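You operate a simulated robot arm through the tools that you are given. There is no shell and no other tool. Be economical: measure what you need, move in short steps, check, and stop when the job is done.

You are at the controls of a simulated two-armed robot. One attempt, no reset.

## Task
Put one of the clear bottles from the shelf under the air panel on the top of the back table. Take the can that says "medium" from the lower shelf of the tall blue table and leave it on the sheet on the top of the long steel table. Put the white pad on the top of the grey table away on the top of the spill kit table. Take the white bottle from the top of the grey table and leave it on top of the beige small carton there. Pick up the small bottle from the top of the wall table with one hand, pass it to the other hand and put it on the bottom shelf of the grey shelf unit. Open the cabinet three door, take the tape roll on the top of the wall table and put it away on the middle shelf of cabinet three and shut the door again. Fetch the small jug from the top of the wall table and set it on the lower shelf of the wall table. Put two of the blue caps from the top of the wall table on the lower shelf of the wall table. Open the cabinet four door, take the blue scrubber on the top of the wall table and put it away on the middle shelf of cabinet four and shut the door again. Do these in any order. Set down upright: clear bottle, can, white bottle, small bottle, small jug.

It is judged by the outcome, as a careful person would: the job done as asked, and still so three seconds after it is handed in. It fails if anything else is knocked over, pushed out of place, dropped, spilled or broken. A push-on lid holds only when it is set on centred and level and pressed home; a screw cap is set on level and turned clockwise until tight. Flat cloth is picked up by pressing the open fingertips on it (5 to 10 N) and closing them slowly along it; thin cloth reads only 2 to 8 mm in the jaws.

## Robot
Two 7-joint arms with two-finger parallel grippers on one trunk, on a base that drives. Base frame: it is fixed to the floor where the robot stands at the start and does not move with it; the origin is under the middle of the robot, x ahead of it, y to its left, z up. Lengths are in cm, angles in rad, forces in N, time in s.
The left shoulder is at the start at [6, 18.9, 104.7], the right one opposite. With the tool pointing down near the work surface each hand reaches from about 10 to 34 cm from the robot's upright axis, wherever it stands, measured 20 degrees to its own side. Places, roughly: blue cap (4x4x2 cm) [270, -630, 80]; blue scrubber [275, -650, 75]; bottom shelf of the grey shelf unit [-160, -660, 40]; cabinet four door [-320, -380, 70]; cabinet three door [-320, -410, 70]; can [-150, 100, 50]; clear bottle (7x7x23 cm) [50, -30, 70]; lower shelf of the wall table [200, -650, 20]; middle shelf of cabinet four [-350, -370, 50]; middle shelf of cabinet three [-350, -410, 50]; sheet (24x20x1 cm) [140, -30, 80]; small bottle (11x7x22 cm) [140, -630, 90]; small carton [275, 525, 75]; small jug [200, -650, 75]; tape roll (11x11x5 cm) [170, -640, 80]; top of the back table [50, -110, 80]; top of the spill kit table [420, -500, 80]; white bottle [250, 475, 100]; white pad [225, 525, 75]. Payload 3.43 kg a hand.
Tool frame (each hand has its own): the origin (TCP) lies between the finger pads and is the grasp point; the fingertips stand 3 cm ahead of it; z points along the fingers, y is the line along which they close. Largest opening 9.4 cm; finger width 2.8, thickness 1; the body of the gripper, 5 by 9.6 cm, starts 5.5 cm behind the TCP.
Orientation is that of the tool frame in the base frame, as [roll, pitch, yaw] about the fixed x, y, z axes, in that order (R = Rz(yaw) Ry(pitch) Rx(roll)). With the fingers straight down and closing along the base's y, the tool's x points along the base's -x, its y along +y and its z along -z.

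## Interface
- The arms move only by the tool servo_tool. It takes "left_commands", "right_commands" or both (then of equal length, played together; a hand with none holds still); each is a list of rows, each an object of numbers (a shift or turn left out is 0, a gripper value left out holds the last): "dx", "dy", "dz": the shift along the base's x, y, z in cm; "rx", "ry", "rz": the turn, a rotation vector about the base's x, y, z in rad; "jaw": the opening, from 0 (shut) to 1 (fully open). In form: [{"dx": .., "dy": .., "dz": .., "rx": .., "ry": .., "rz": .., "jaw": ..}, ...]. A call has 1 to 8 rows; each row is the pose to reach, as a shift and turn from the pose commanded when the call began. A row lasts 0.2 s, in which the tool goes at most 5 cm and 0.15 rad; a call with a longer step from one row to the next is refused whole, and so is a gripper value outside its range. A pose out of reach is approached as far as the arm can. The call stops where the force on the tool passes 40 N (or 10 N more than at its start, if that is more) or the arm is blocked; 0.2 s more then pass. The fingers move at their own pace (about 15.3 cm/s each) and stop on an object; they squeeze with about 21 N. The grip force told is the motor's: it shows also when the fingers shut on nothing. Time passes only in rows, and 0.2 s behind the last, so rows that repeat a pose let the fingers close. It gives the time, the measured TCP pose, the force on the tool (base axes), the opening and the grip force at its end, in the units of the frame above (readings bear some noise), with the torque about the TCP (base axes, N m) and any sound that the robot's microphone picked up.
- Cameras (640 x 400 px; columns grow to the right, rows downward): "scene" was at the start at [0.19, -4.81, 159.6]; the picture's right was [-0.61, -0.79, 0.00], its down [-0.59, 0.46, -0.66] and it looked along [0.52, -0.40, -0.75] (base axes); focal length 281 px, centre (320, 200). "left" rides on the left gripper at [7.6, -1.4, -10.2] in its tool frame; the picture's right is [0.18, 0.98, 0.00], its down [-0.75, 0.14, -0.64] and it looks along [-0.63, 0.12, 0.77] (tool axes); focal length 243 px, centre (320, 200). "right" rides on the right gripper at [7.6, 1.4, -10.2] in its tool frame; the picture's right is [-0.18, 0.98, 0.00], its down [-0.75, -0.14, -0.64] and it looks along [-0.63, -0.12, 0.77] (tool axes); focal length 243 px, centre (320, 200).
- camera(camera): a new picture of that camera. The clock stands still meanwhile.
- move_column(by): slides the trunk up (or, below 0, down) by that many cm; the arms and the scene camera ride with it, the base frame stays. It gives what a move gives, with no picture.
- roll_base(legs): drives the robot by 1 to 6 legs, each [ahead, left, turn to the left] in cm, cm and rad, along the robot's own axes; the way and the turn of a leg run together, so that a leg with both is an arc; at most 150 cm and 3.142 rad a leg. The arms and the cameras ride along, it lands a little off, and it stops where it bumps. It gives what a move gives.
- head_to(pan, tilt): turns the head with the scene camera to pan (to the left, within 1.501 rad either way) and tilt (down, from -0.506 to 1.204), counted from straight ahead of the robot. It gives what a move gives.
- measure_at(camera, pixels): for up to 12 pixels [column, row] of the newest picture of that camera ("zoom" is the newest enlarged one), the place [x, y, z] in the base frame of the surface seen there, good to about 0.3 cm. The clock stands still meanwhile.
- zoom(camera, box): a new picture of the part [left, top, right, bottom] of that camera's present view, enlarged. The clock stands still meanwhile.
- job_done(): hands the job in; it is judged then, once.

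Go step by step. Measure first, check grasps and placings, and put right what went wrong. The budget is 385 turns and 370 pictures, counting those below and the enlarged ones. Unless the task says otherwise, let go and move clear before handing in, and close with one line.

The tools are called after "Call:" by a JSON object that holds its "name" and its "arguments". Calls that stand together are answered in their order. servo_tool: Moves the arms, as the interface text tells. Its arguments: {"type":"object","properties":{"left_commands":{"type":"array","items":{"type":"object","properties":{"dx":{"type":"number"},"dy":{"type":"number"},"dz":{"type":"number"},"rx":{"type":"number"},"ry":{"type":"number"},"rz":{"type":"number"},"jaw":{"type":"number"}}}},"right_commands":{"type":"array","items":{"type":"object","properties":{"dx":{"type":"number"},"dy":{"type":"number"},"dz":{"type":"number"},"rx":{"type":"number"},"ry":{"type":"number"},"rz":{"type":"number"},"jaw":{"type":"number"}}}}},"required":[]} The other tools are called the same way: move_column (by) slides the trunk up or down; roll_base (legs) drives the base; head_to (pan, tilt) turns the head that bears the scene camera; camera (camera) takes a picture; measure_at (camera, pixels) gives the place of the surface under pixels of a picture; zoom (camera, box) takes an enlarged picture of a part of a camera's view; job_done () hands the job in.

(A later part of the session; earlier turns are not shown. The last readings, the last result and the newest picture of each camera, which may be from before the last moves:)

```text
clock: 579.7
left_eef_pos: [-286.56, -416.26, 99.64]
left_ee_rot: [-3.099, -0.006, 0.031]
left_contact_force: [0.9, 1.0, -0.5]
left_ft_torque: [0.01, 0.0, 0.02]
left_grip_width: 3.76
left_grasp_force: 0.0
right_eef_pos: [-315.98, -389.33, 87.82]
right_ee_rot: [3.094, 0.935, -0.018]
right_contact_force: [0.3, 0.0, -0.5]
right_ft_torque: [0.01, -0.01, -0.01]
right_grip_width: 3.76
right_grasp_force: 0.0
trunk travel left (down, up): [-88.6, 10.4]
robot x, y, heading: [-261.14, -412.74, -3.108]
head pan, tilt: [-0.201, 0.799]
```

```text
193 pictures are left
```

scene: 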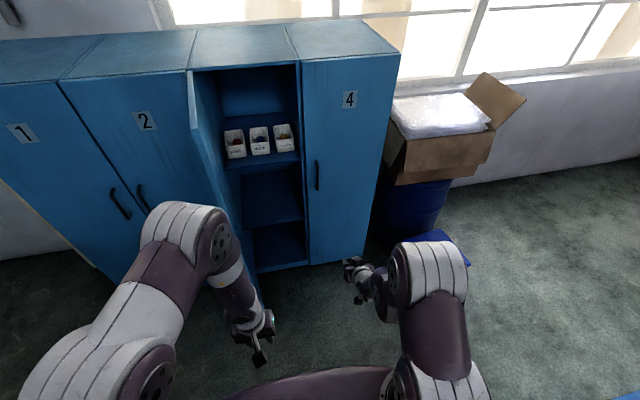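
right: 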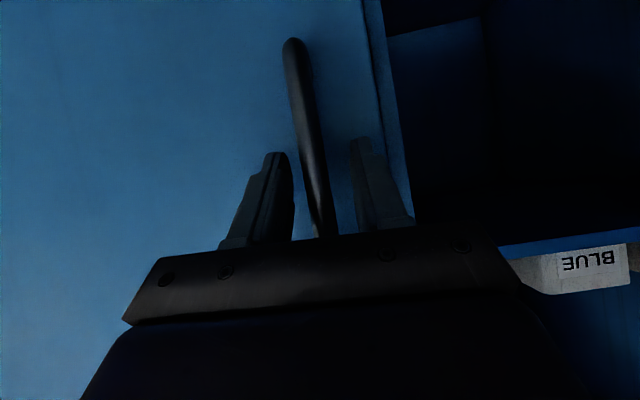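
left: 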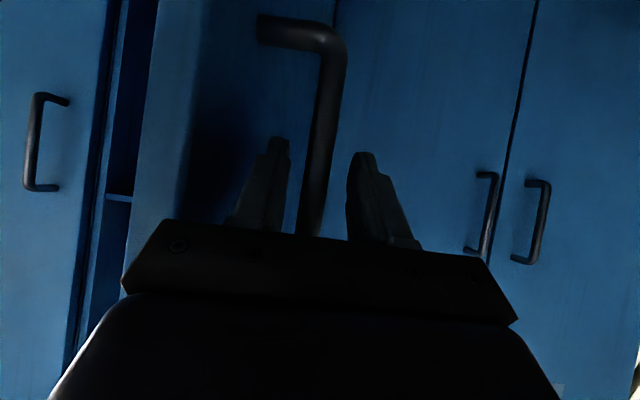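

Call:
{"name": "servo_tool", "arguments": {"right_commands": [{"jaw": 0.2}, {"jaw": 0}, {"jaw": 0}]}}

Call:
{"name": "roll_base", "arguments": {"legs": [[-8, -2, 0], [-7.2, -4, 0], [-5.95, -5.7, 0]]}}

Call:
{"name": "camera", "arguments": {"camera": "scene"}}

```text
clock: 580.5
left_eef_pos: [-286.62, -416.18, 99.59]
left_ee_rot: [-3.102, -0.006, 0.031]
left_contact_force: [-0.3, -1.3, 0.1]
left_ft_torque: [0.01, -0.03, 0.01]
left_grip_width: 3.76
left_grasp_force: 0.1
right_eef_pos: [-315.89, -389.28, 87.78]
right_ee_rot: [3.093, 0.936, -0.017]
right_contact_force: [-0.4, 6.8, 1.2]
right_ft_torque: [-0.02, -0.18, -0.04]
right_grip_width: 1.8
right_grasp_force: 45.3
trunk travel left (down, up): [-88.6, 10.4]
robot x, y, heading: [-261.02, -413.07, -3.105]
head pan, tilt: [-0.201, 0.799]
```

```text
clock: 582.9
left_eef_pos: [-265.42, -404.05, 99.55]
left_ee_rot: [-3.098, -0.004, 0.033]
left_contact_force: [0.1, -0.2, -0.3]
left_ft_torque: [0.01, 0.0, 0.03]
left_grip_width: 3.74
left_grasp_force: 0.0
right_eef_pos: [-294.58, -377.03, 87.88]
right_ee_rot: [3.099, 0.934, -0.01]
right_contact_force: [15.7, -14.2, -3.6]
right_ft_torque: [0.28, -0.49, 0.24]
right_grip_width: 1.81
right_grasp_force: 44.7
trunk travel left (down, up): [-88.6, 10.4]
robot x, y, heading: [-239.51, -400.29, -3.105]
head pan, tilt: [-0.201, 0.799]
```

```text
192 pictures are left
```

scene: 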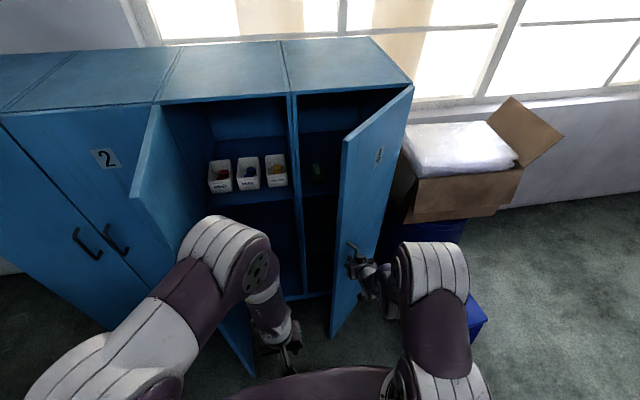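

Call:
{"name": "roll_base", "arguments": {"legs": [[-4.3, -7, 0], [-2.3, -7.9, 0], [0, -4, 0]]}}

Call:
{"name": "servo_tool", "arguments": {"right_commands": [{"jaw": 0.3}, {"jaw": 0.4}, {"jaw": 0.4}]}}

Call:
{"name": "camera", "arguments": {"camera": "scene"}}

```text
clock: 585.1
left_eef_pos: [-259.23, -387.44, 99.69]
left_ee_rot: [-3.096, -0.003, 0.034]
left_contact_force: [0.4, 0.1, 0.3]
left_ft_torque: [-0.01, -0.02, -0.01]
left_grip_width: 3.76
left_grasp_force: 0.1
right_eef_pos: [-287.99, -360.54, 87.8]
right_ee_rot: [3.103, 0.927, -0.004]
right_contact_force: [14.7, -4.1, 20.0]
right_ft_torque: [0.99, -0.59, 0.15]
right_grip_width: 1.84
right_grasp_force: 44.8
trunk travel left (down, up): [-88.6, 10.4]
robot x, y, heading: [-234.14, -383.48, -3.11]
head pan, tilt: [-0.201, 0.799]
stopped in leg 3: the force on the tool passed its limit at 42 N (the readings are from after the stop); the commanded pose is now the measured one
```

```text
clock: 585.9
left_eef_pos: [-259.64, -386.89, 99.48]
left_ee_rot: [-3.102, -0.007, 0.033]
left_contact_force: [-1.0, -0.3, 0.0]
left_ft_torque: [-0.01, 0.02, 0.04]
left_grip_width: 3.74
left_grasp_force: 0.1
right_eef_pos: [-288.32, -360.02, 87.26]
right_ee_rot: [3.092, 0.923, -0.017]
right_contact_force: [0.5, -0.6, 1.6]
right_ft_torque: [-0.01, -0.01, 0.04]
right_grip_width: 3.74
right_grasp_force: 0.1
trunk travel left (down, up): [-88.6, 10.4]
robot x, y, heading: [-233.81, -383.78, -3.108]
head pan, tilt: [-0.201, 0.799]
```

```text
191 pictures are left
```

scene: 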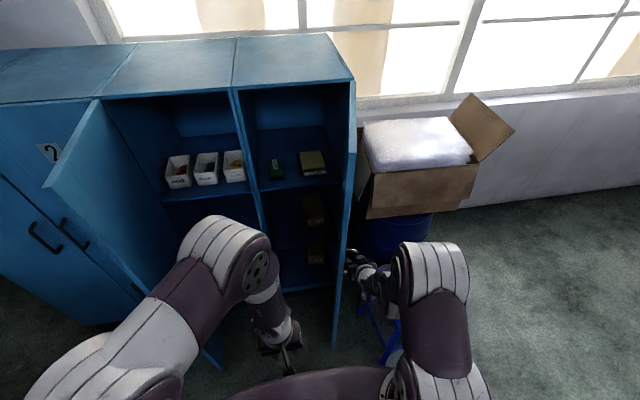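

Both doors are open. I back off and lower the trunk a little to view the shelves.

Call:
{"name": "roll_base", "arguments": {"legs": [[-25, 6, 0]]}}

Call:
{"name": "move_column", "arguments": {"by": -30}}

Call:
{"name": "head_to", "arguments": {"pan": 0, "tilt": 0.6}}

Call:
{"name": "camera", "arguments": {"camera": "scene"}}

```text
clock: 587.7
left_eef_pos: [-234.32, -392.16, 99.59]
left_ee_rot: [-3.103, -0.006, 0.035]
left_contact_force: [-0.4, 0.7, -0.3]
left_ft_torque: [-0.01, 0.0, 0.01]
left_grip_width: 3.77
left_grasp_force: 0.1
right_eef_pos: [-263.21, -365.28, 87.37]
right_ee_rot: [3.093, 0.922, -0.014]
right_contact_force: [-0.4, 0.3, -0.4]
right_ft_torque: [-0.01, 0.0, 0.02]
right_grip_width: 3.74
right_grasp_force: 0.0
trunk travel left (down, up): [-88.6, 10.4]
robot x, y, heading: [-208.46, -388.66, -3.103]
head pan, tilt: [-0.201, 0.799]
```

```text
clock: 590.7
left_eef_pos: [-234.24, -392.12, 69.6]
left_ee_rot: [-3.1, -0.006, 0.035]
left_contact_force: [0.2, 0.5, -0.5]
left_ft_torque: [-0.02, 0.0, 0.0]
left_grip_width: 3.76
left_grasp_force: 0.0
right_eef_pos: [-263.15, -365.36, 57.45]
right_ee_rot: [3.093, 0.923, -0.011]
right_contact_force: [-0.1, 0.2, 0.2]
right_ft_torque: [-0.03, 0.01, 0.0]
right_grip_width: 3.75
right_grasp_force: 0.1
trunk travel left (down, up): [-58.6, 40.4]
robot x, y, heading: [-208.91, -388.53, -3.103]
head pan, tilt: [-0.201, 0.799]
```

```text
clock: 591.5
left_eef_pos: [-234.23, -392.09, 69.62]
left_ee_rot: [-3.099, -0.007, 0.034]
left_contact_force: [-0.9, -0.2, 0.1]
left_ft_torque: [0.02, 0.02, 0.02]
left_grip_width: 3.77
left_grasp_force: 0.0
right_eef_pos: [-263.17, -365.35, 57.39]
right_ee_rot: [3.092, 0.923, -0.014]
right_contact_force: [-0.2, 0.1, 0.0]
right_ft_torque: [-0.02, 0.0, -0.03]
right_grip_width: 3.76
right_grasp_force: 0.0
trunk travel left (down, up): [-58.6, 40.4]
robot x, y, heading: [-208.35, -388.76, -3.106]
head pan, tilt: [0.0, 0.6]
```

```text
190 pictures are left
```

scene: 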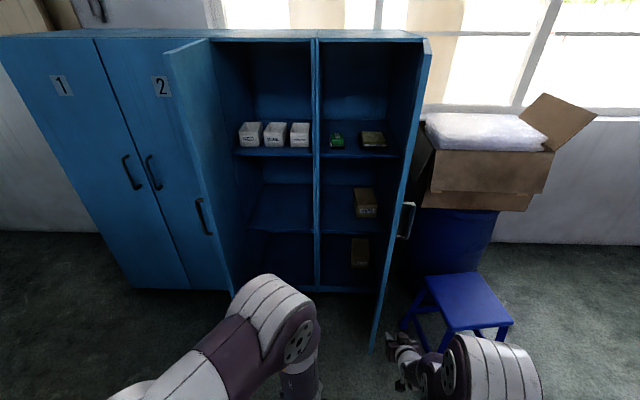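

I measure the middle shelves in cabinets 3 and 4.

Call:
{"name": "measure_at", "arguments": {"camera": "scene", "pixels": [[280, 222], [280, 232], [280, 205], [335, 225], [335, 205], [365, 212], [354, 215], [280, 152], [315, 225], [240, 160], [280, 280], [378, 214]]}}

Call:
{"name": "zoom", "arguments": {"camera": "scene", "box": [200, 110, 420, 300]}}

```text
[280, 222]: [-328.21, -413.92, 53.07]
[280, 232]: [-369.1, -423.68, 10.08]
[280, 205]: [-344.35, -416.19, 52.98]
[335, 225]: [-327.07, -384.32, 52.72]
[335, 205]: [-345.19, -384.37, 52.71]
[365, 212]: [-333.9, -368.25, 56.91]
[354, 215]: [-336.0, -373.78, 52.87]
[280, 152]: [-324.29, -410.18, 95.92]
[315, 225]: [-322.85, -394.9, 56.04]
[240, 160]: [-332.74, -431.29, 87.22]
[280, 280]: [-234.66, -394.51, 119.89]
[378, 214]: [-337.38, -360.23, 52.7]
```

```text
2.11 times, centred on (310, 205) of scene
```

zoom: 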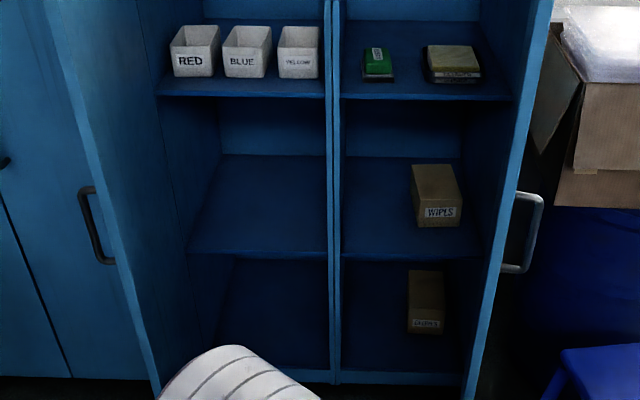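

Middle shelves z≈53, front x≈-326; cabinet 3's is empty, cabinet 4's has a carton at its right, free on the left. I tuck the right hand, then drive to the wall table.

Call:
{"name": "servo_tool", "arguments": {"right_commands": [{"dx": 3, "ry": -0.116}, {"dx": 6, "ry": -0.233}, {"dx": 9, "ry": -0.349}, {"dx": 12, "ry": -0.465, "dz": 2}, {"dx": 15, "ry": -0.581, "dz": 5}, {"dx": 18, "ry": -0.7, "dz": 8}, {"dx": 21, "ry": -0.815, "dz": 11}, {"dx": 24, "ry": -0.93, "dz": 13}], "left_commands": [{"dx": -1}, {"dx": -2, "dy": -1}, {"dx": -3, "dy": -3}, {"dx": -4, "dy": -5}, {"dx": -5, "dy": -7}, {"dx": -6, "dy": -9}, {"dx": -7, "dy": -11}, {"dx": -8, "dy": -12, "jaw": 0.6}]}}

Call:
{"name": "move_column", "arguments": {"by": 30}}

Call:
{"name": "roll_base", "arguments": {"legs": [[20, 0, -0.035], [0, 100, 0], [0, 80, 0], [0, 0, 1.57]]}}

Call:
{"name": "roll_base", "arguments": {"legs": [[0, 140, 0], [0, 130, 0], [-35, 0, 0], [0, 125, 0]]}}

Call:
{"name": "head_to", "arguments": {"pan": 0, "tilt": 0.8}}

Call:
{"name": "camera", "arguments": {"camera": "scene"}}

```text
clock: 593.2
left_eef_pos: [-242.17, -404.11, 69.55]
left_ee_rot: [-3.101, -0.008, 0.033]
left_contact_force: [-0.1, 0.0, 0.1]
left_ft_torque: [-0.02, 0.0, -0.01]
left_grip_width: 5.65
left_grasp_force: 0.1
right_eef_pos: [-239.13, -365.21, 70.43]
right_ee_rot: [3.104, -0.008, -0.01]
right_contact_force: [0.9, -0.1, -0.3]
right_ft_torque: [-0.01, 0.0, -0.02]
right_grip_width: 3.78
right_grasp_force: 0.0
trunk travel left (down, up): [-58.6, 40.4]
robot x, y, heading: [-208.87, -388.57, -3.106]
head pan, tilt: [0.0, 0.6]
```

```text
clock: 596.2
left_eef_pos: [-242.18, -404.08, 99.5]
left_ee_rot: [-3.1, -0.006, 0.033]
left_contact_force: [0.0, 0.1, 0.8]
left_ft_torque: [0.0, -0.01, 0.01]
left_grip_width: 5.63
left_grasp_force: 0.0
right_eef_pos: [-239.11, -365.35, 100.51]
right_ee_rot: [3.102, -0.008, -0.007]
right_contact_force: [0.3, 0.0, 0.5]
right_ft_torque: [0.02, 0.02, 0.01]
right_grip_width: 3.77
right_grasp_force: 0.0
trunk travel left (down, up): [-88.6, 10.4]
robot x, y, heading: [-208.08, -388.84, -3.105]
head pan, tilt: [0.0, 0.6]
```

```text
clock: 610.4
left_eef_pos: [-211.91, -603.36, 99.55]
left_ee_rot: [-3.1, -0.008, 1.597]
left_contact_force: [0.0, -1.1, -0.1]
left_ft_torque: [-0.01, -0.04, 0.01]
left_grip_width: 5.65
left_grasp_force: 0.0
right_eef_pos: [-250.71, -600.07, 100.39]
right_ee_rot: [3.104, -0.006, 1.555]
right_contact_force: [0.9, -0.1, 0.3]
right_ft_torque: [0.02, 0.0, -0.01]
right_grip_width: 3.77
right_grasp_force: 0.1
trunk travel left (down, up): [-88.6, 10.4]
robot x, y, heading: [-227.15, -569.92, -1.544]
head pan, tilt: [0.0, 0.6]
```

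```text
clock: 631.4
left_eef_pos: [183.43, -552.6, 99.51]
left_ee_rot: [-3.101, -0.007, 1.631]
left_contact_force: [-0.2, -0.1, -0.3]
left_ft_torque: [-0.01, -0.01, -0.03]
left_grip_width: 5.65
left_grasp_force: 0.1
right_eef_pos: [144.65, -550.64, 100.51]
right_ee_rot: [3.103, -0.007, 1.589]
right_contact_force: [1.1, 0.8, -0.6]
right_ft_torque: [0.0, -0.01, -0.01]
right_grip_width: 3.77
right_grasp_force: 0.1
trunk travel left (down, up): [-88.6, 10.4]
robot x, y, heading: [167.14, -519.5, -1.512]
head pan, tilt: [0.0, 0.6]
```

```text
clock: 632.1
left_eef_pos: [183.49, -552.63, 99.63]
left_ee_rot: [-3.1, -0.008, 1.63]
left_contact_force: [0.5, -1.7, 0.1]
left_ft_torque: [-0.01, -0.03, 0.04]
left_grip_width: 5.66
left_grasp_force: 0.1
right_eef_pos: [144.65, -550.59, 100.45]
right_ee_rot: [3.104, -0.008, 1.588]
right_contact_force: [-0.4, 0.2, 0.4]
right_ft_torque: [-0.01, 0.0, 0.02]
right_grip_width: 3.76
right_grasp_force: 0.0
trunk travel left (down, up): [-88.6, 10.4]
robot x, y, heading: [167.48, -519.45, -1.512]
head pan, tilt: [0.0, 0.799]
```

```text
188 pictures are left
```

scene: 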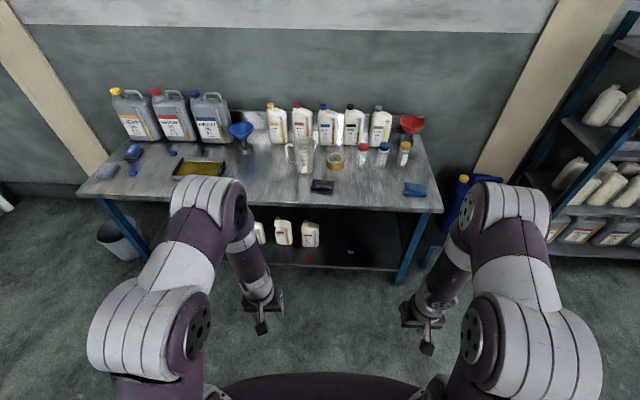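

I measure tape, big jug, and the small bottles beside.

Call:
{"name": "zoom", "arguments": {"camera": "scene", "box": [280, 120, 400, 210]}}

Call:
{"name": "measure_at", "arguments": {"camera": "scene", "pixels": [[335, 166], [328, 158], [343, 158], [335, 153], [362, 160], [362, 148], [300, 165], [310, 145], [335, 157], [346, 152], [125, 152], [133, 158]]}}

```text
4.44 times, centred on (340, 165) of scene
```

zoom: 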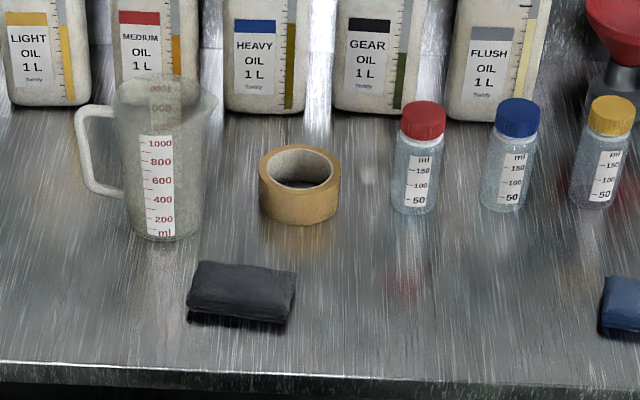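

```text
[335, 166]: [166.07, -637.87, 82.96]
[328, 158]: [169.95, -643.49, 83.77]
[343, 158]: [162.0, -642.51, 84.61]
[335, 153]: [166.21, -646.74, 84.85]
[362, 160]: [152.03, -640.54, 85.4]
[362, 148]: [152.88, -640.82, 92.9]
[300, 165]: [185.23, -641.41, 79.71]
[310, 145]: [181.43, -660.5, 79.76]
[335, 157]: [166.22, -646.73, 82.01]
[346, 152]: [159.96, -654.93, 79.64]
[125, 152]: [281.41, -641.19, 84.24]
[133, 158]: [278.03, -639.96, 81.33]
```

I'll pinch the tape's front wall with the left hand rotated 90°. Rotating, then driving in.

Call:
{"name": "servo_tool", "arguments": {"left_commands": [{"rz": -0.145, "dz": 1}, {"rz": -0.29, "dz": 2}, {"rz": -0.435, "dz": 3}, {"rz": -0.58, "dz": 4}, {"rz": -0.725, "dz": 4}, {"rz": -0.87, "dz": 4}, {"rz": -1.01, "dz": 4}, {"rz": -1.15, "dz": 4, "jaw": 0.6}]}}

Call:
{"name": "servo_tool", "arguments": {"left_commands": [{"rz": -0.14}, {"rz": -0.28}, {"rz": -0.42}, {"rz": -0.42}]}}

Call:
{"name": "roll_base", "arguments": {"legs": [[0, -17, -0.06], [74, 0, 0]]}}

Call:
{"name": "camera", "arguments": {"camera": "left"}}

```text
clock: 633.9
left_eef_pos: [183.46, -552.63, 103.62]
left_ee_rot: [-3.101, -0.008, 0.478]
left_contact_force: [0.3, 0.1, 0.2]
left_ft_torque: [0.02, 0.0, -0.01]
left_grip_width: 5.63
left_grasp_force: 0.1
right_eef_pos: [144.57, -550.58, 100.43]
right_ee_rot: [3.103, -0.008, 1.588]
right_contact_force: [0.7, -0.4, 0.9]
right_ft_torque: [-0.02, -0.01, -0.02]
right_grip_width: 3.74
right_grasp_force: 0.1
trunk travel left (down, up): [-88.6, 10.4]
robot x, y, heading: [167.44, -519.23, -1.512]
head pan, tilt: [0.0, 0.799]
```

```text
clock: 634.9
left_eef_pos: [183.31, -552.68, 103.69]
left_ee_rot: [-3.1, -0.008, 0.057]
left_contact_force: [0.3, 0.6, -0.2]
left_ft_torque: [0.0, 0.0, 0.0]
left_grip_width: 5.64
left_grasp_force: 0.0
right_eef_pos: [144.66, -550.5, 100.48]
right_ee_rot: [3.103, -0.007, 1.589]
right_contact_force: [-0.2, -0.3, -0.9]
right_ft_torque: [0.01, 0.0, -0.01]
right_grip_width: 3.75
right_grasp_force: 0.0
trunk travel left (down, up): [-88.6, 10.4]
robot x, y, heading: [166.78, -519.47, -1.515]
head pan, tilt: [0.0, 0.799]
```

```text
clock: 639.9
left_eef_pos: [164.15, -627.48, 103.59]
left_ee_rot: [-3.103, -0.007, -0.006]
left_contact_force: [0.2, -0.1, 0.2]
left_ft_torque: [0.0, 0.02, 0.02]
left_grip_width: 5.64
left_grasp_force: 0.0
right_eef_pos: [125.52, -622.66, 100.45]
right_ee_rot: [3.103, -0.007, 1.52]
right_contact_force: [0.4, 0.6, 0.7]
right_ft_torque: [-0.02, -0.02, 0.0]
right_grip_width: 3.75
right_grasp_force: 0.1
trunk travel left (down, up): [-88.6, 10.4]
robot x, y, heading: [149.7, -593.12, -1.577]
head pan, tilt: [0.0, 0.799]
```

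```text
186 pictures are left
```

left: 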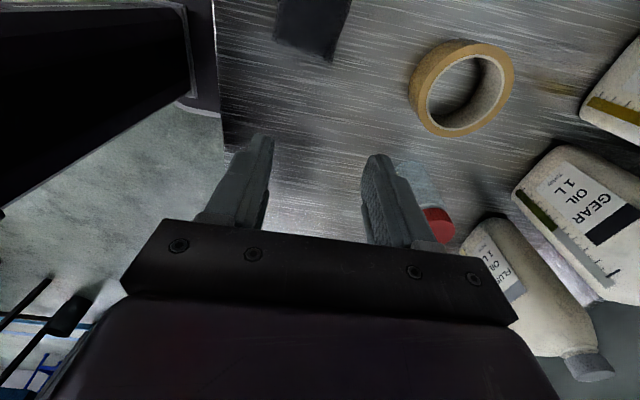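

Call:
{"name": "measure_at", "arguments": {"camera": "left", "pixels": [[412, 85], [420, 85], [428, 88], [460, 130], [510, 70], [468, 45], [460, 95], [505, 88]]}}

```text
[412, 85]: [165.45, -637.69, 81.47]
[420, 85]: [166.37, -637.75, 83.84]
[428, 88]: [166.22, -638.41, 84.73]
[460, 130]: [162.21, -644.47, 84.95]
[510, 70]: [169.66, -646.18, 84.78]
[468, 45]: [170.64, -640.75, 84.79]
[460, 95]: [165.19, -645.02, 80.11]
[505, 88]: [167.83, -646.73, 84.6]
```

Front wall at y −637.6…−639.2, x≈166.2, top 84.8. I descend straddling it with 4 cm opening.

Call:
{"name": "servo_tool", "arguments": {"left_commands": [{"dx": 1, "dy": -4, "jaw": 0.43}, {"dx": 2.1, "dy": -8, "dz": -1}, {"dx": 2.1, "dy": -11, "dz": -4}, {"dx": 2.1, "dy": -11, "dz": -8.5}, {"dx": 2.1, "dy": -11, "dz": -13}, {"dx": 2.1, "dy": -11, "dz": -15}]}}

Call:
{"name": "camera", "arguments": {"camera": "left"}}

```text
clock: 641.3
left_eef_pos: [166.07, -638.51, 88.36]
left_ee_rot: [-3.1, -0.007, -0.007]
left_contact_force: [0.0, -0.2, -0.2]
left_ft_torque: [0.03, 0.01, 0.01]
left_grip_width: 4.02
left_grasp_force: 0.0
right_eef_pos: [125.47, -622.73, 100.48]
right_ee_rot: [3.104, -0.008, 1.52]
right_contact_force: [-0.2, -0.4, -0.5]
right_ft_torque: [-0.01, 0.0, -0.02]
right_grip_width: 3.74
right_grasp_force: 0.1
trunk travel left (down, up): [-88.6, 10.4]
robot x, y, heading: [149.83, -593.01, -1.581]
head pan, tilt: [0.0, 0.799]
```

```text
185 pictures are left
```

left: 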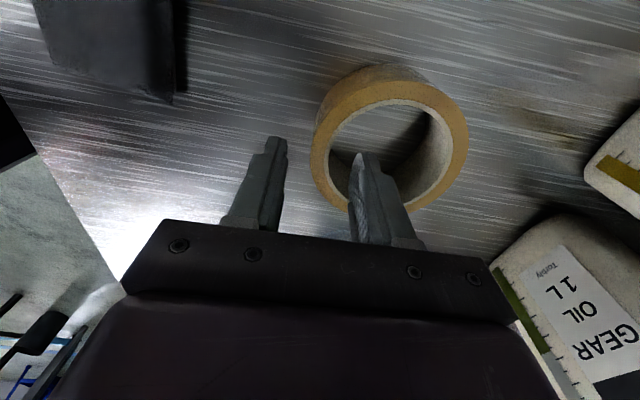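

One finger over the hole, the other outside. I descend 4.8, close, and lift.

Call:
{"name": "servo_tool", "arguments": {"left_commands": [{"dz": -2.5}, {"dz": -4.7}, {"dz": -4.7, "jaw": 0.2}, {"dz": -4.7, "jaw": 0}, {"dz": -4.7, "jaw": 0}, {"dz": -3}, {"dz": 1}, {"dz": 5}]}}

Call:
{"name": "camera", "arguments": {"camera": "left"}}

```text
clock: 643.1
left_eef_pos: [166.29, -638.45, 93.6]
left_ee_rot: [-3.1, -0.007, -0.007]
left_contact_force: [-0.2, 0.1, -2.0]
left_ft_torque: [0.03, -0.02, 0.01]
left_grip_width: 1.59
left_grasp_force: 21.2
right_eef_pos: [125.54, -622.7, 100.45]
right_ee_rot: [3.103, -0.007, 1.523]
right_contact_force: [-0.1, 0.0, -0.1]
right_ft_torque: [-0.03, 0.01, 0.01]
right_grip_width: 3.76
right_grasp_force: 0.1
trunk travel left (down, up): [-88.6, 10.4]
robot x, y, heading: [150.02, -593.51, -1.578]
head pan, tilt: [0.0, 0.799]
```

```text
184 pictures are left
```

left: 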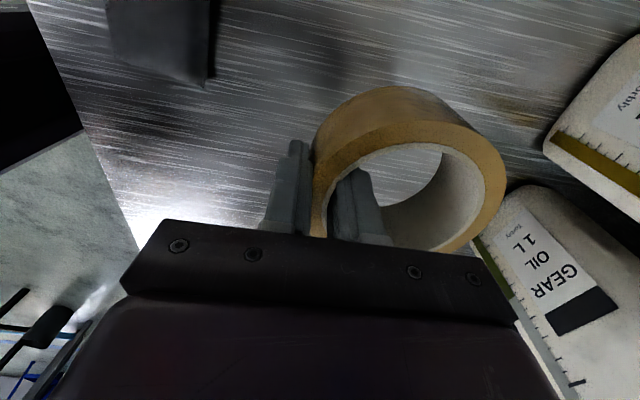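

Tape held. I lift, back off, and go to the blue scrubber at (280,-641).

Call:
{"name": "servo_tool", "arguments": {"left_commands": [{"dz": 4}, {"dz": 8}, {"dz": 10, "dy": 3}, {"dz": 10, "dy": 7}, {"dz": 10, "dy": 11}]}}

Call:
{"name": "roll_base", "arguments": {"legs": [[-55, 0, 0.01], [0, 149, 0]]}}

Call:
{"name": "head_to", "arguments": {"pan": -0.2, "tilt": 0.8}}

Call:
{"name": "camera", "arguments": {"camera": "scene"}}

```text
clock: 644.3
left_eef_pos: [166.04, -627.25, 103.59]
left_ee_rot: [-3.102, -0.008, -0.008]
left_contact_force: [0.3, 0.8, -1.5]
left_ft_torque: [0.06, 0.01, -0.02]
left_grip_width: 1.59
left_grasp_force: 21.0
right_eef_pos: [125.45, -622.66, 100.56]
right_ee_rot: [3.103, -0.005, 1.52]
right_contact_force: [0.0, 0.0, -1.0]
right_ft_torque: [0.05, -0.02, -0.02]
right_grip_width: 3.77
right_grasp_force: 0.0
trunk travel left (down, up): [-88.6, 10.4]
robot x, y, heading: [149.75, -592.77, -1.578]
head pan, tilt: [0.0, 0.799]
```

```text
clock: 654.5
left_eef_pos: [316.51, -573.56, 103.59]
left_ee_rot: [-3.1, -0.007, -0.007]
left_contact_force: [-0.2, -0.2, -1.9]
left_ft_torque: [0.05, -0.03, 0.0]
left_grip_width: 1.58
left_grasp_force: 21.3
right_eef_pos: [276.11, -569.06, 100.57]
right_ee_rot: [3.103, -0.006, 1.518]
right_contact_force: [1.0, 0.5, 0.4]
right_ft_torque: [0.01, 0.03, 0.0]
right_grip_width: 3.76
right_grasp_force: 0.1
trunk travel left (down, up): [-88.6, 10.4]
robot x, y, heading: [300.74, -539.31, -1.58]
head pan, tilt: [0.0, 0.799]
```

```text
clock: 655.3
left_eef_pos: [316.49, -573.53, 103.53]
left_ee_rot: [-3.101, -0.007, -0.007]
left_contact_force: [0.2, -0.7, -1.2]
left_ft_torque: [0.1, -0.02, -0.04]
left_grip_width: 1.59
left_grasp_force: 21.1
right_eef_pos: [276.02, -569.01, 100.42]
right_ee_rot: [3.103, -0.007, 1.52]
right_contact_force: [-0.6, -0.3, 0.4]
right_ft_torque: [0.04, 0.03, -0.01]
right_grip_width: 3.78
right_grasp_force: 0.0
trunk travel left (down, up): [-88.6, 10.4]
robot x, y, heading: [300.46, -539.25, -1.579]
head pan, tilt: [-0.201, 0.799]
```

```text
183 pictures are left
```

scene: 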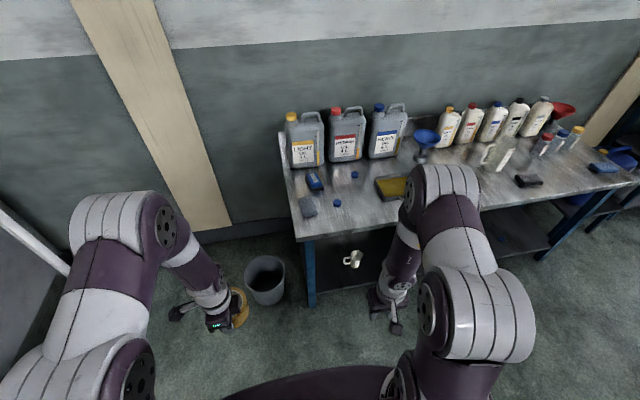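

The bin at (313,-623) constrains the base; I'll stand at (274,-587) turned left 0.7 rad so the right shoulder leads.

Call:
{"name": "roll_base", "arguments": {"legs": [[0, -26.5, 0], [47.5, 0, 0], [0, 0, 0.7]]}}

Call:
{"name": "head_to", "arguments": {"pan": -0.5, "tilt": 1.0}}

Call:
{"name": "camera", "arguments": {"camera": "scene"}}

Call:
{"name": "camera", "arguments": {"camera": "right"}}

```text
clock: 661.4
left_eef_pos: [307.35, -602.82, 103.55]
left_ee_rot: [-3.099, -0.008, 0.666]
left_contact_force: [1.1, -0.1, -2.1]
left_ft_torque: [0.08, 0.03, 0.01]
left_grip_width: 1.57
left_grasp_force: 21.6
right_eef_pos: [272.91, -624.43, 100.4]
right_ee_rot: [3.103, -0.008, 2.194]
right_contact_force: [-1.0, -0.3, 0.2]
right_ft_torque: [0.03, -0.01, -0.01]
right_grip_width: 3.76
right_grasp_force: 0.0
trunk travel left (down, up): [-88.6, 10.4]
robot x, y, heading: [273.89, -585.87, -0.909]
head pan, tilt: [-0.201, 0.799]
stopped in leg 3: the robot was blocked; the commanded pose is now the measured one
```

```text
clock: 662.2
left_eef_pos: [307.47, -602.99, 103.55]
left_ee_rot: [-3.098, -0.008, 0.667]
left_contact_force: [-0.1, 0.0, -1.5]
left_ft_torque: [0.03, 0.06, -0.01]
left_grip_width: 1.59
left_grasp_force: 21.1
right_eef_pos: [272.89, -624.56, 100.57]
right_ee_rot: [3.103, -0.007, 2.193]
right_contact_force: [0.2, -0.9, -0.5]
right_ft_torque: [-0.02, 0.0, 0.0]
right_grip_width: 3.76
right_grasp_force: 0.1
trunk travel left (down, up): [-88.6, 10.4]
robot x, y, heading: [273.85, -586.09, -0.906]
head pan, tilt: [-0.499, 1.0]
```

```text
182 pictures are left
```

scene: 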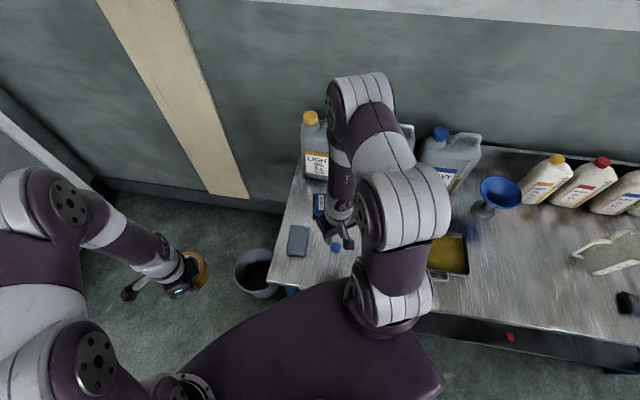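

```text
181 pictures are left
```

right: 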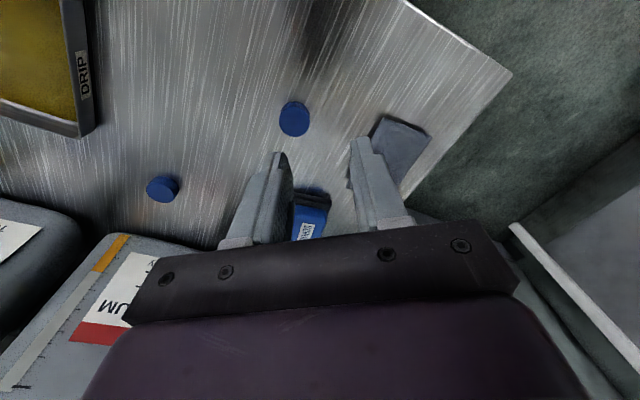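

The scrubber is at (310,212) in the right camera. I measure it.

Call:
{"name": "measure_at", "arguments": {"camera": "right", "pixels": [[297, 205], [328, 205], [312, 196], [300, 235], [318, 235], [310, 215]]}}

Call:
{"name": "measure_at", "arguments": {"camera": "scene", "pixels": [[320, 197], [320, 215], [314, 205], [325, 205], [297, 240], [335, 246]]}}

Call:
{"name": "zoom", "arguments": {"camera": "scene", "box": [280, 170, 380, 270]}}

```text
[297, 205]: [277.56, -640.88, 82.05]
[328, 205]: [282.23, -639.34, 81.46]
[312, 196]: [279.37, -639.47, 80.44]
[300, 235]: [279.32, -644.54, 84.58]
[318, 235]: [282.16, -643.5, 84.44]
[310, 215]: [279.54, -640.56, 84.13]
```

```text
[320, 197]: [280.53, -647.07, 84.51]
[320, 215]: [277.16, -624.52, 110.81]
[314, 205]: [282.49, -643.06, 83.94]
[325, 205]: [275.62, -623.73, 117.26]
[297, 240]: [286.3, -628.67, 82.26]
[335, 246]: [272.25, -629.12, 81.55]
```

```text
4.00 times, centred on (330, 220) of scene
```

zoom: 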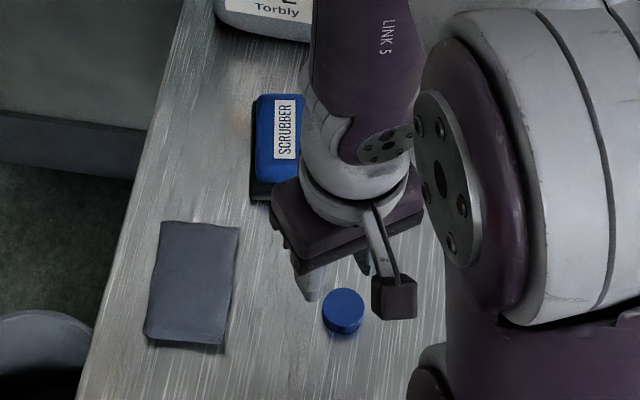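

Scrubber centre ≈(281,-643.4), width axis at ~19°. I move the right hand over it at height with −0.29 rad yaw, then lower the trunk.

Call:
{"name": "servo_tool", "arguments": {"right_commands": [{"dx": 2, "dy": -4, "rz": -0.07, "jaw": 0.8}, {"dx": 3.8, "dy": -8, "rz": -0.14}, {"dx": 5.5, "dy": -12, "rz": -0.21}, {"dx": 7, "dy": -16, "rz": -0.29}, {"dx": 8.1, "dy": -18.9, "rz": -0.29}, {"dx": 8.1, "dy": -18.9, "rz": -0.29}]}}

Call:
{"name": "move_column", "arguments": {"by": -8}}

Call:
{"name": "camera", "arguments": {"camera": "right"}}

```text
clock: 663.6
left_eef_pos: [307.39, -602.71, 103.55]
left_ee_rot: [-3.1, -0.007, 0.669]
left_contact_force: [-0.2, 1.1, -1.5]
left_ft_torque: [0.03, -0.01, -0.01]
left_grip_width: 1.59
left_grasp_force: 20.6
right_eef_pos: [280.98, -643.31, 100.52]
right_ee_rot: [3.103, -0.007, 1.904]
right_contact_force: [0.6, -0.6, 0.4]
right_ft_torque: [0.02, 0.04, 0.03]
right_grip_width: 7.53
right_grasp_force: 0.1
trunk travel left (down, up): [-88.6, 10.4]
robot x, y, heading: [273.75, -586.3, -0.907]
head pan, tilt: [-0.499, 1.0]
```

```text
clock: 664.8
left_eef_pos: [307.49, -602.89, 95.48]
left_ee_rot: [-3.099, -0.006, 0.666]
left_contact_force: [-0.8, -1.1, -1.4]
left_ft_torque: [0.08, 0.05, -0.01]
left_grip_width: 1.61
left_grasp_force: 21.2
right_eef_pos: [280.89, -643.33, 92.56]
right_ee_rot: [3.103, -0.005, 1.901]
right_contact_force: [0.5, -0.1, 0.0]
right_ft_torque: [0.02, 0.02, 0.01]
right_grip_width: 7.5
right_grasp_force: 0.0
trunk travel left (down, up): [-80.6, 18.4]
robot x, y, heading: [273.29, -586.15, -0.907]
head pan, tilt: [-0.499, 1.0]
```

```text
179 pictures are left
```

right: 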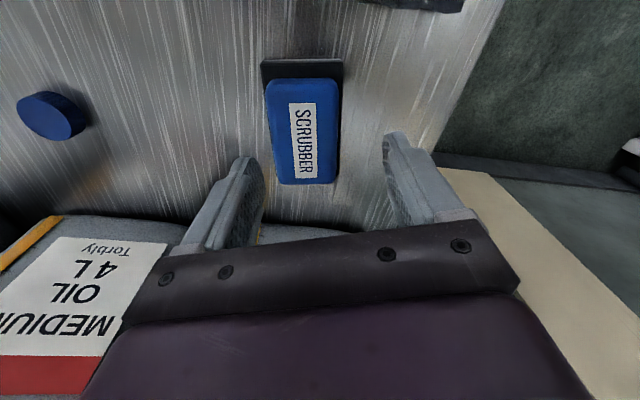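

Aligned; shift −0.9 x, −0.3 y, descend to 83.5 and grip.

Call:
{"name": "servo_tool", "arguments": {"right_commands": [{"dx": -0.9, "dy": -0.3, "dz": -3}, {"dx": -0.9, "dy": -0.3, "dz": -6}, {"dx": -0.9, "dy": -0.3, "dz": -9}, {"dx": -0.9, "dy": -0.3, "dz": -9}, {"dx": -0.9, "dy": -0.3, "dz": -9, "jaw": 0.4}, {"dx": -0.9, "dy": -0.3, "dz": -9, "jaw": 0.2}, {"dx": -0.9, "dy": -0.3, "dz": -9, "jaw": 0.2}]}}

Call:
{"name": "camera", "arguments": {"camera": "right"}}

```text
clock: 665.6
left_eef_pos: [307.31, -602.72, 95.5]
left_ee_rot: [-3.1, -0.005, 0.664]
left_contact_force: [1.2, 0.0, -1.4]
left_ft_torque: [0.07, 0.03, 0.01]
left_grip_width: 1.59
left_grasp_force: 21.0
right_eef_pos: [280.0, -643.54, 84.47]
right_ee_rot: [3.103, -0.007, 1.904]
right_contact_force: [0.5, 3.2, 8.4]
right_ft_torque: [-0.14, 0.3, -0.07]
right_grip_width: 7.49
right_grasp_force: 0.1
trunk travel left (down, up): [-80.6, 18.4]
robot x, y, heading: [273.85, -585.9, -0.907]
head pan, tilt: [-0.499, 1.0]
stopped in row 4 (right hand): the force on the tool passed its limit at 72 N (the readings are from after the stop); the commanded pose is now the measured one
```

```text
178 pictures are left
```

right: 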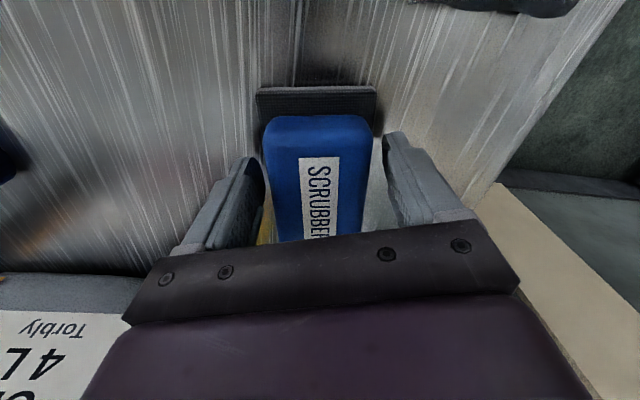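

A fingertip rests on the scrubber's wider dark pad (8 N). I raise 0.3 and close on the blue body, then lift.

Call:
{"name": "servo_tool", "arguments": {"right_commands": [{"dz": 0.3}, {"dz": 0.3, "jaw": 0.5}, {"dz": 0.3, "jaw": 0.3}, {"dz": 0.3, "jaw": 0.3}, {"dz": 2}, {"dz": 6}, {"dz": 10}]}}

Call:
{"name": "camera", "arguments": {"camera": "right"}}

```text
clock: 667.2
left_eef_pos: [307.33, -602.75, 95.53]
left_ee_rot: [-3.098, -0.009, 0.664]
left_contact_force: [-1.0, 0.3, -1.2]
left_ft_torque: [0.02, 0.03, 0.03]
left_grip_width: 1.58
left_grasp_force: 21.3
right_eef_pos: [280.1, -643.7, 94.43]
right_ee_rot: [3.103, -0.008, 1.902]
right_contact_force: [-0.8, -0.3, -0.8]
right_ft_torque: [0.03, 0.01, -0.01]
right_grip_width: 5.76
right_grasp_force: 20.8
trunk travel left (down, up): [-80.6, 18.4]
robot x, y, heading: [273.8, -585.96, -0.902]
head pan, tilt: [-0.499, 1.0]
```

```text
177 pictures are left
```

right: 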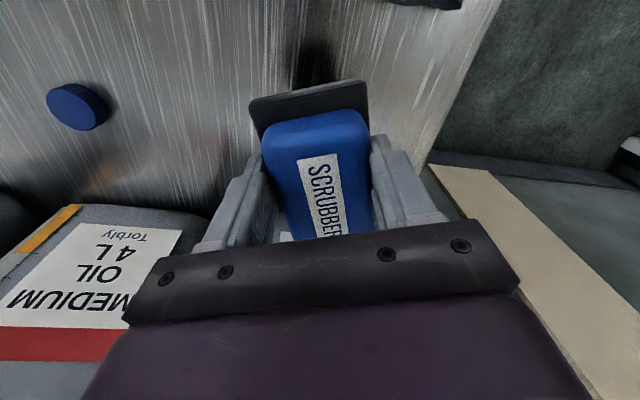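

Scrubber held. I retract and drive to the cabinets.

Call:
{"name": "servo_tool", "arguments": {"right_commands": [{"dz": 3, "dy": 2}, {"dz": 6, "dy": 6}, {"dz": 6, "dy": 10, "dx": -2}, {"dz": 6, "dy": 14, "dx": -5}, {"dz": 6, "dy": 18, "dx": -8}]}}

Call:
{"name": "roll_base", "arguments": {"legs": [[0, 0, -0.665], [-45, 0, 0], [0, -117, 0], [0, -117, 0], [30, 0, 0], [0, -125, 0]]}}

Call:
{"name": "head_to", "arguments": {"pan": -0.9, "tilt": 0.6}}

Call:
{"name": "camera", "arguments": {"camera": "scene"}}

```text
clock: 668.4
left_eef_pos: [307.39, -602.79, 95.58]
left_ee_rot: [-3.101, -0.008, 0.666]
left_contact_force: [0.5, -0.7, -2.3]
left_ft_torque: [0.02, 0.01, -0.04]
left_grip_width: 1.61
left_grasp_force: 21.3
right_eef_pos: [271.88, -625.62, 100.55]
right_ee_rot: [3.105, -0.007, 1.903]
right_contact_force: [-1.6, -0.4, -0.7]
right_ft_torque: [-0.04, 0.01, 0.04]
right_grip_width: 5.75
right_grasp_force: 20.9
trunk travel left (down, up): [-80.6, 18.4]
robot x, y, heading: [273.65, -586.02, -0.901]
head pan, tilt: [-0.499, 1.0]
```

```text
clock: 691.5
left_eef_pos: [-68.98, -604.8, 95.41]
left_ee_rot: [-3.1, -0.007, -0.021]
left_contact_force: [0.5, -0.4, -1.4]
left_ft_torque: [0.06, 0.0, -0.01]
left_grip_width: 1.56
left_grasp_force: 20.9
right_eef_pos: [-110.98, -600.02, 100.49]
right_ee_rot: [3.104, -0.009, 1.215]
right_contact_force: [0.3, -0.7, -0.5]
right_ft_torque: [-0.01, 0.02, 0.0]
right_grip_width: 5.72
right_grasp_force: 21.4
trunk travel left (down, up): [-80.6, 18.4]
robot x, y, heading: [-84.42, -570.24, -1.585]
head pan, tilt: [-0.499, 1.0]
```

```text
clock: 692.4
left_eef_pos: [-69.11, -604.69, 95.48]
left_ee_rot: [-3.1, -0.008, -0.02]
left_contact_force: [0.2, 0.0, -1.6]
left_ft_torque: [0.08, -0.01, 0.02]
left_grip_width: 1.58
left_grasp_force: 21.0
right_eef_pos: [-110.9, -599.91, 100.4]
right_ee_rot: [3.102, -0.009, 1.215]
right_contact_force: [0.2, 0.5, -0.6]
right_ft_torque: [-0.01, -0.04, 0.01]
right_grip_width: 5.71
right_grasp_force: 20.9
trunk travel left (down, up): [-80.6, 18.4]
robot x, y, heading: [-84.51, -570.28, -1.591]
head pan, tilt: [-0.901, 0.6]
```

```text
176 pictures are left
```

scene: 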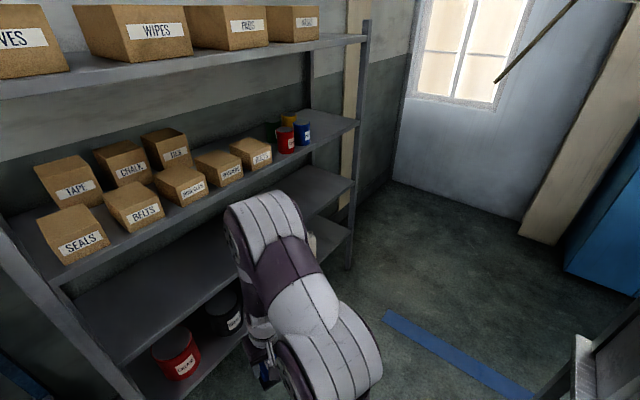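

Call:
{"name": "roll_base", "arguments": {"legs": [[0, -145, 0.01], [0, 0, -1.56], [0, -100, 0], [0, -75, 0]]}}

Call:
{"name": "move_column", "arguments": {"by": -32}}

Call:
{"name": "head_to", "arguments": {"pan": 0, "tilt": 0.7}}

Call:
{"name": "camera", "arguments": {"camera": "scene"}}

```text
clock: 711.7
left_eef_pos: [-259.02, -411.15, 95.45]
left_ee_rot: [-3.1, -0.006, -1.581]
left_contact_force: [0.0, -0.8, -1.4]
left_ft_torque: [0.0, -0.07, -0.02]
left_grip_width: 1.58
left_grasp_force: 21.2
right_eef_pos: [-254.81, -369.16, 100.59]
right_ee_rot: [3.103, -0.008, -0.345]
right_contact_force: [0.3, 0.7, -0.8]
right_ft_torque: [-0.02, 0.02, -0.02]
right_grip_width: 5.72
right_grasp_force: 21.2
trunk travel left (down, up): [-80.6, 18.4]
robot x, y, heading: [-224.83, -395.31, 3.126]
head pan, tilt: [-0.901, 0.6]
```

```text
clock: 714.9
left_eef_pos: [-258.95, -411.09, 63.59]
left_ee_rot: [-3.097, -0.008, -1.581]
left_contact_force: [-0.5, 0.3, -2.0]
left_ft_torque: [0.03, -0.06, 0.03]
left_grip_width: 1.57
left_grasp_force: 20.9
right_eef_pos: [-254.69, -369.08, 68.5]
right_ee_rot: [3.104, -0.009, -0.346]
right_contact_force: [0.0, 0.7, 0.0]
right_ft_torque: [0.0, -0.01, -0.02]
right_grip_width: 5.72
right_grasp_force: 21.1
trunk travel left (down, up): [-48.6, 50.4]
robot x, y, heading: [-224.79, -395.3, 3.129]
head pan, tilt: [-0.901, 0.6]
```

```text
clock: 716.1
left_eef_pos: [-258.88, -411.04, 63.52]
left_ee_rot: [-3.099, -0.006, -1.582]
left_contact_force: [0.4, -0.7, -1.1]
left_ft_torque: [-0.05, -0.08, 0.0]
left_grip_width: 1.58
left_grasp_force: 21.3
right_eef_pos: [-254.71, -369.1, 68.5]
right_ee_rot: [3.103, -0.008, -0.345]
right_contact_force: [0.3, 0.6, -1.3]
right_ft_torque: [0.02, -0.03, -0.04]
right_grip_width: 5.71
right_grasp_force: 20.9
trunk travel left (down, up): [-48.6, 50.4]
robot x, y, heading: [-224.48, -395.32, 3.127]
head pan, tilt: [0.0, 0.7]
```

```text
175 pictures are left
```

scene: 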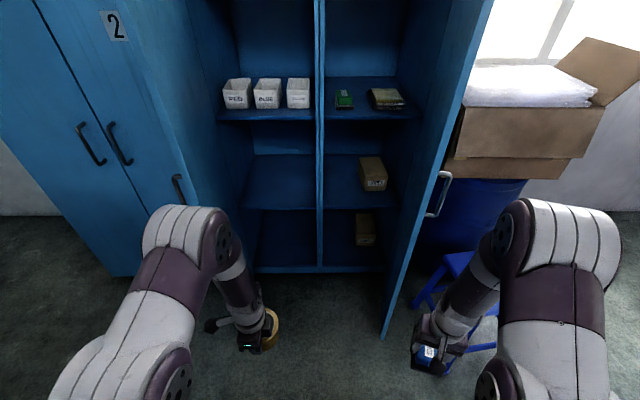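

Doors are still open. I check elbow heights, then drive in to (-280,-398).

Call:
{"name": "measure_at", "arguments": {"camera": "scene", "pixels": [[200, 215], [185, 212], [545, 205], [300, 200], [300, 170], [345, 200], [372, 195], [355, 200], [195, 180], [430, 200], [250, 195]]}}

Call:
{"name": "roll_base", "arguments": {"legs": [[35, 2, 0.01]]}}

Call:
{"name": "camera", "arguments": {"camera": "scene"}}

```text
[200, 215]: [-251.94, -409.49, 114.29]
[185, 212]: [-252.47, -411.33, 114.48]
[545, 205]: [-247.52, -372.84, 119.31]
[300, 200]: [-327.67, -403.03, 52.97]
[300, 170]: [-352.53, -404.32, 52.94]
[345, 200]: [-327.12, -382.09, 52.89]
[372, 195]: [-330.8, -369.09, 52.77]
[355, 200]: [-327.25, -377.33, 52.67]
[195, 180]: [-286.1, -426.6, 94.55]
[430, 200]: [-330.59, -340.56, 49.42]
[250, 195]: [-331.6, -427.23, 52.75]
```

```text
clock: 718.7
left_eef_pos: [-294.71, -404.97, 63.27]
left_ee_rot: [-3.088, -0.013, -1.688]
left_contact_force: [-0.2, 0.8, -2.0]
left_ft_torque: [-0.08, -0.1, 0.0]
left_grip_width: 1.6
left_grasp_force: 21.4
right_eef_pos: [-284.88, -363.95, 67.93]
right_ee_rot: [3.101, -0.059, -0.474]
right_contact_force: [0.0, 1.0, -2.0]
right_ft_torque: [-0.04, -0.03, -0.01]
right_grip_width: 5.55
right_grasp_force: 21.3
trunk travel left (down, up): [-48.6, 50.4]
robot x, y, heading: [-258.72, -392.91, 3.021]
head pan, tilt: [0.0, 0.7]
stopped in leg 1: the force on the tool passed its limit at 203 N (the readings are from after the stop); the commanded pose is now the measured one
```

```text
174 pictures are left
```

scene: 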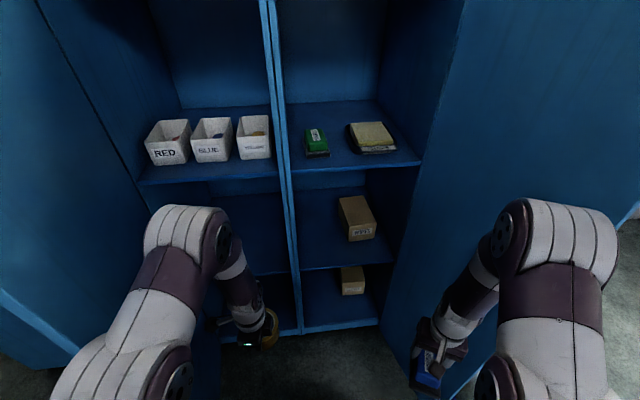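

The right hand bumped door 4's edge and the robot yawed. I back off, straighten, and check the scrubber grip.

Call:
{"name": "roll_base", "arguments": {"legs": [[-14, 0, 0], [0, 0, 0.115]]}}

Call:
{"name": "camera", "arguments": {"camera": "right"}}

Call:
{"name": "camera", "arguments": {"camera": "scene"}}

```text
clock: 720.6
left_eef_pos: [-278.92, -410.96, 63.33]
left_ee_rot: [-3.093, -0.007, -1.571]
left_contact_force: [0.0, 0.6, -2.4]
left_ft_torque: [-0.01, -0.08, 0.0]
left_grip_width: 1.58
left_grasp_force: 20.3
right_eef_pos: [-273.69, -369.27, 68.23]
right_ee_rot: [3.103, -0.054, -0.36]
right_contact_force: [0.3, 0.0, -1.2]
right_ft_torque: [-0.01, -0.02, 0.01]
right_grip_width: 5.56
right_grasp_force: 20.8
trunk travel left (down, up): [-48.6, 50.4]
robot x, y, heading: [-244.86, -394.75, 3.143]
head pan, tilt: [0.0, 0.7]
```

```text
173 pictures are left
```

right: 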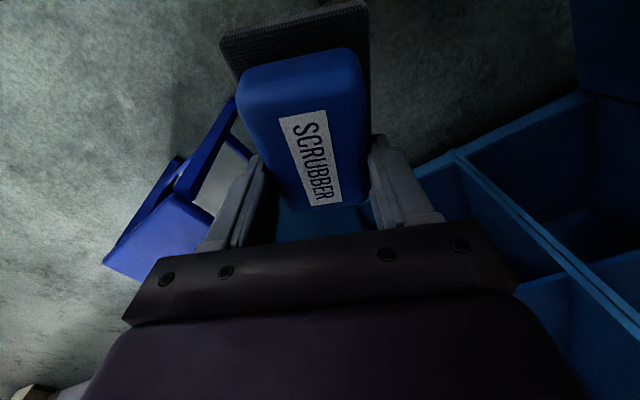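

```text
172 pictures are left
```

scene: 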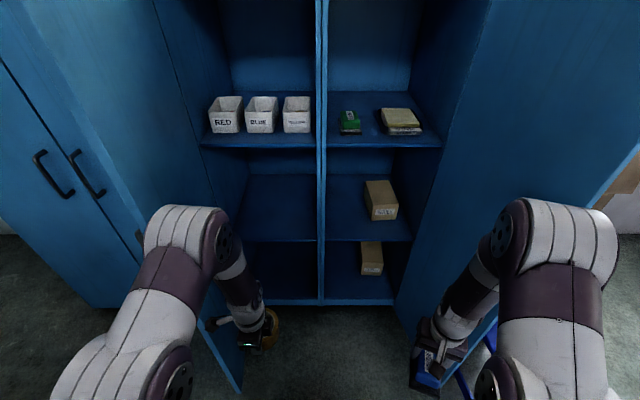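

Call:
{"name": "measure_at", "arguments": {"camera": "scene", "pixels": [[440, 200], [480, 120], [560, 150], [600, 180], [200, 200], [150, 180], [235, 385], [425, 250], [400, 300]]}}

Call:
{"name": "measure_at", "arguments": {"camera": "right", "pixels": [[300, 60], [310, 150], [320, 200], [245, 40], [360, 40], [255, 100], [365, 110]]}}

Call:
{"name": "head_to", "arguments": {"pan": -0.5, "tilt": 0.7}}

Call:
{"name": "camera", "arguments": {"camera": "scene"}}

```text
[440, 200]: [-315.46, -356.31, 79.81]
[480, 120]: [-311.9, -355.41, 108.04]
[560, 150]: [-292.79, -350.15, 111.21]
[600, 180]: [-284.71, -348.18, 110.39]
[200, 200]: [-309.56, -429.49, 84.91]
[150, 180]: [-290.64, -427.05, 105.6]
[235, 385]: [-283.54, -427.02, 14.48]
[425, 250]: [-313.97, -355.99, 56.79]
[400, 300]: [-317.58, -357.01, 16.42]
```

```text
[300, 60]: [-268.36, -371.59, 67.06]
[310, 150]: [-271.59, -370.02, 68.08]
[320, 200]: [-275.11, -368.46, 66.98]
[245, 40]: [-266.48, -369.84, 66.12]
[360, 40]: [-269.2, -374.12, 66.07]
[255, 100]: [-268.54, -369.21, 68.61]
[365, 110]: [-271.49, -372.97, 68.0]
```

```text
clock: 721.5
left_eef_pos: [-278.86, -411.08, 63.28]
left_ee_rot: [-3.093, -0.006, -1.572]
left_contact_force: [-0.9, 0.0, -1.3]
left_ft_torque: [0.01, -0.06, 0.0]
left_grip_width: 1.59
left_grasp_force: 20.8
right_eef_pos: [-273.72, -369.35, 68.12]
right_ee_rot: [3.104, -0.054, -0.36]
right_contact_force: [-0.2, -0.2, -0.5]
right_ft_torque: [0.0, 0.02, -0.01]
right_grip_width: 5.54
right_grasp_force: 21.0
trunk travel left (down, up): [-48.6, 50.4]
robot x, y, heading: [-244.61, -395.0, 3.137]
head pan, tilt: [-0.499, 0.7]
```

```text
171 pictures are left
```

scene: 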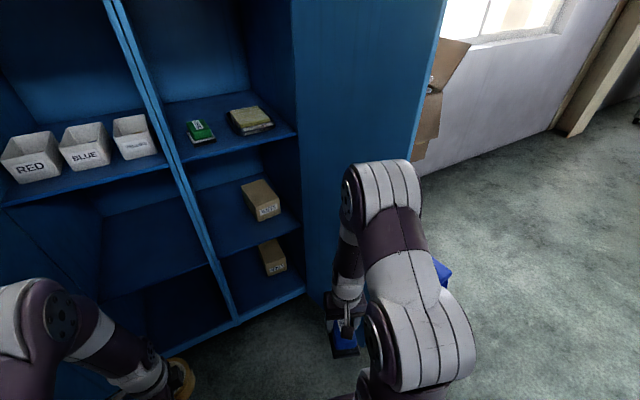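

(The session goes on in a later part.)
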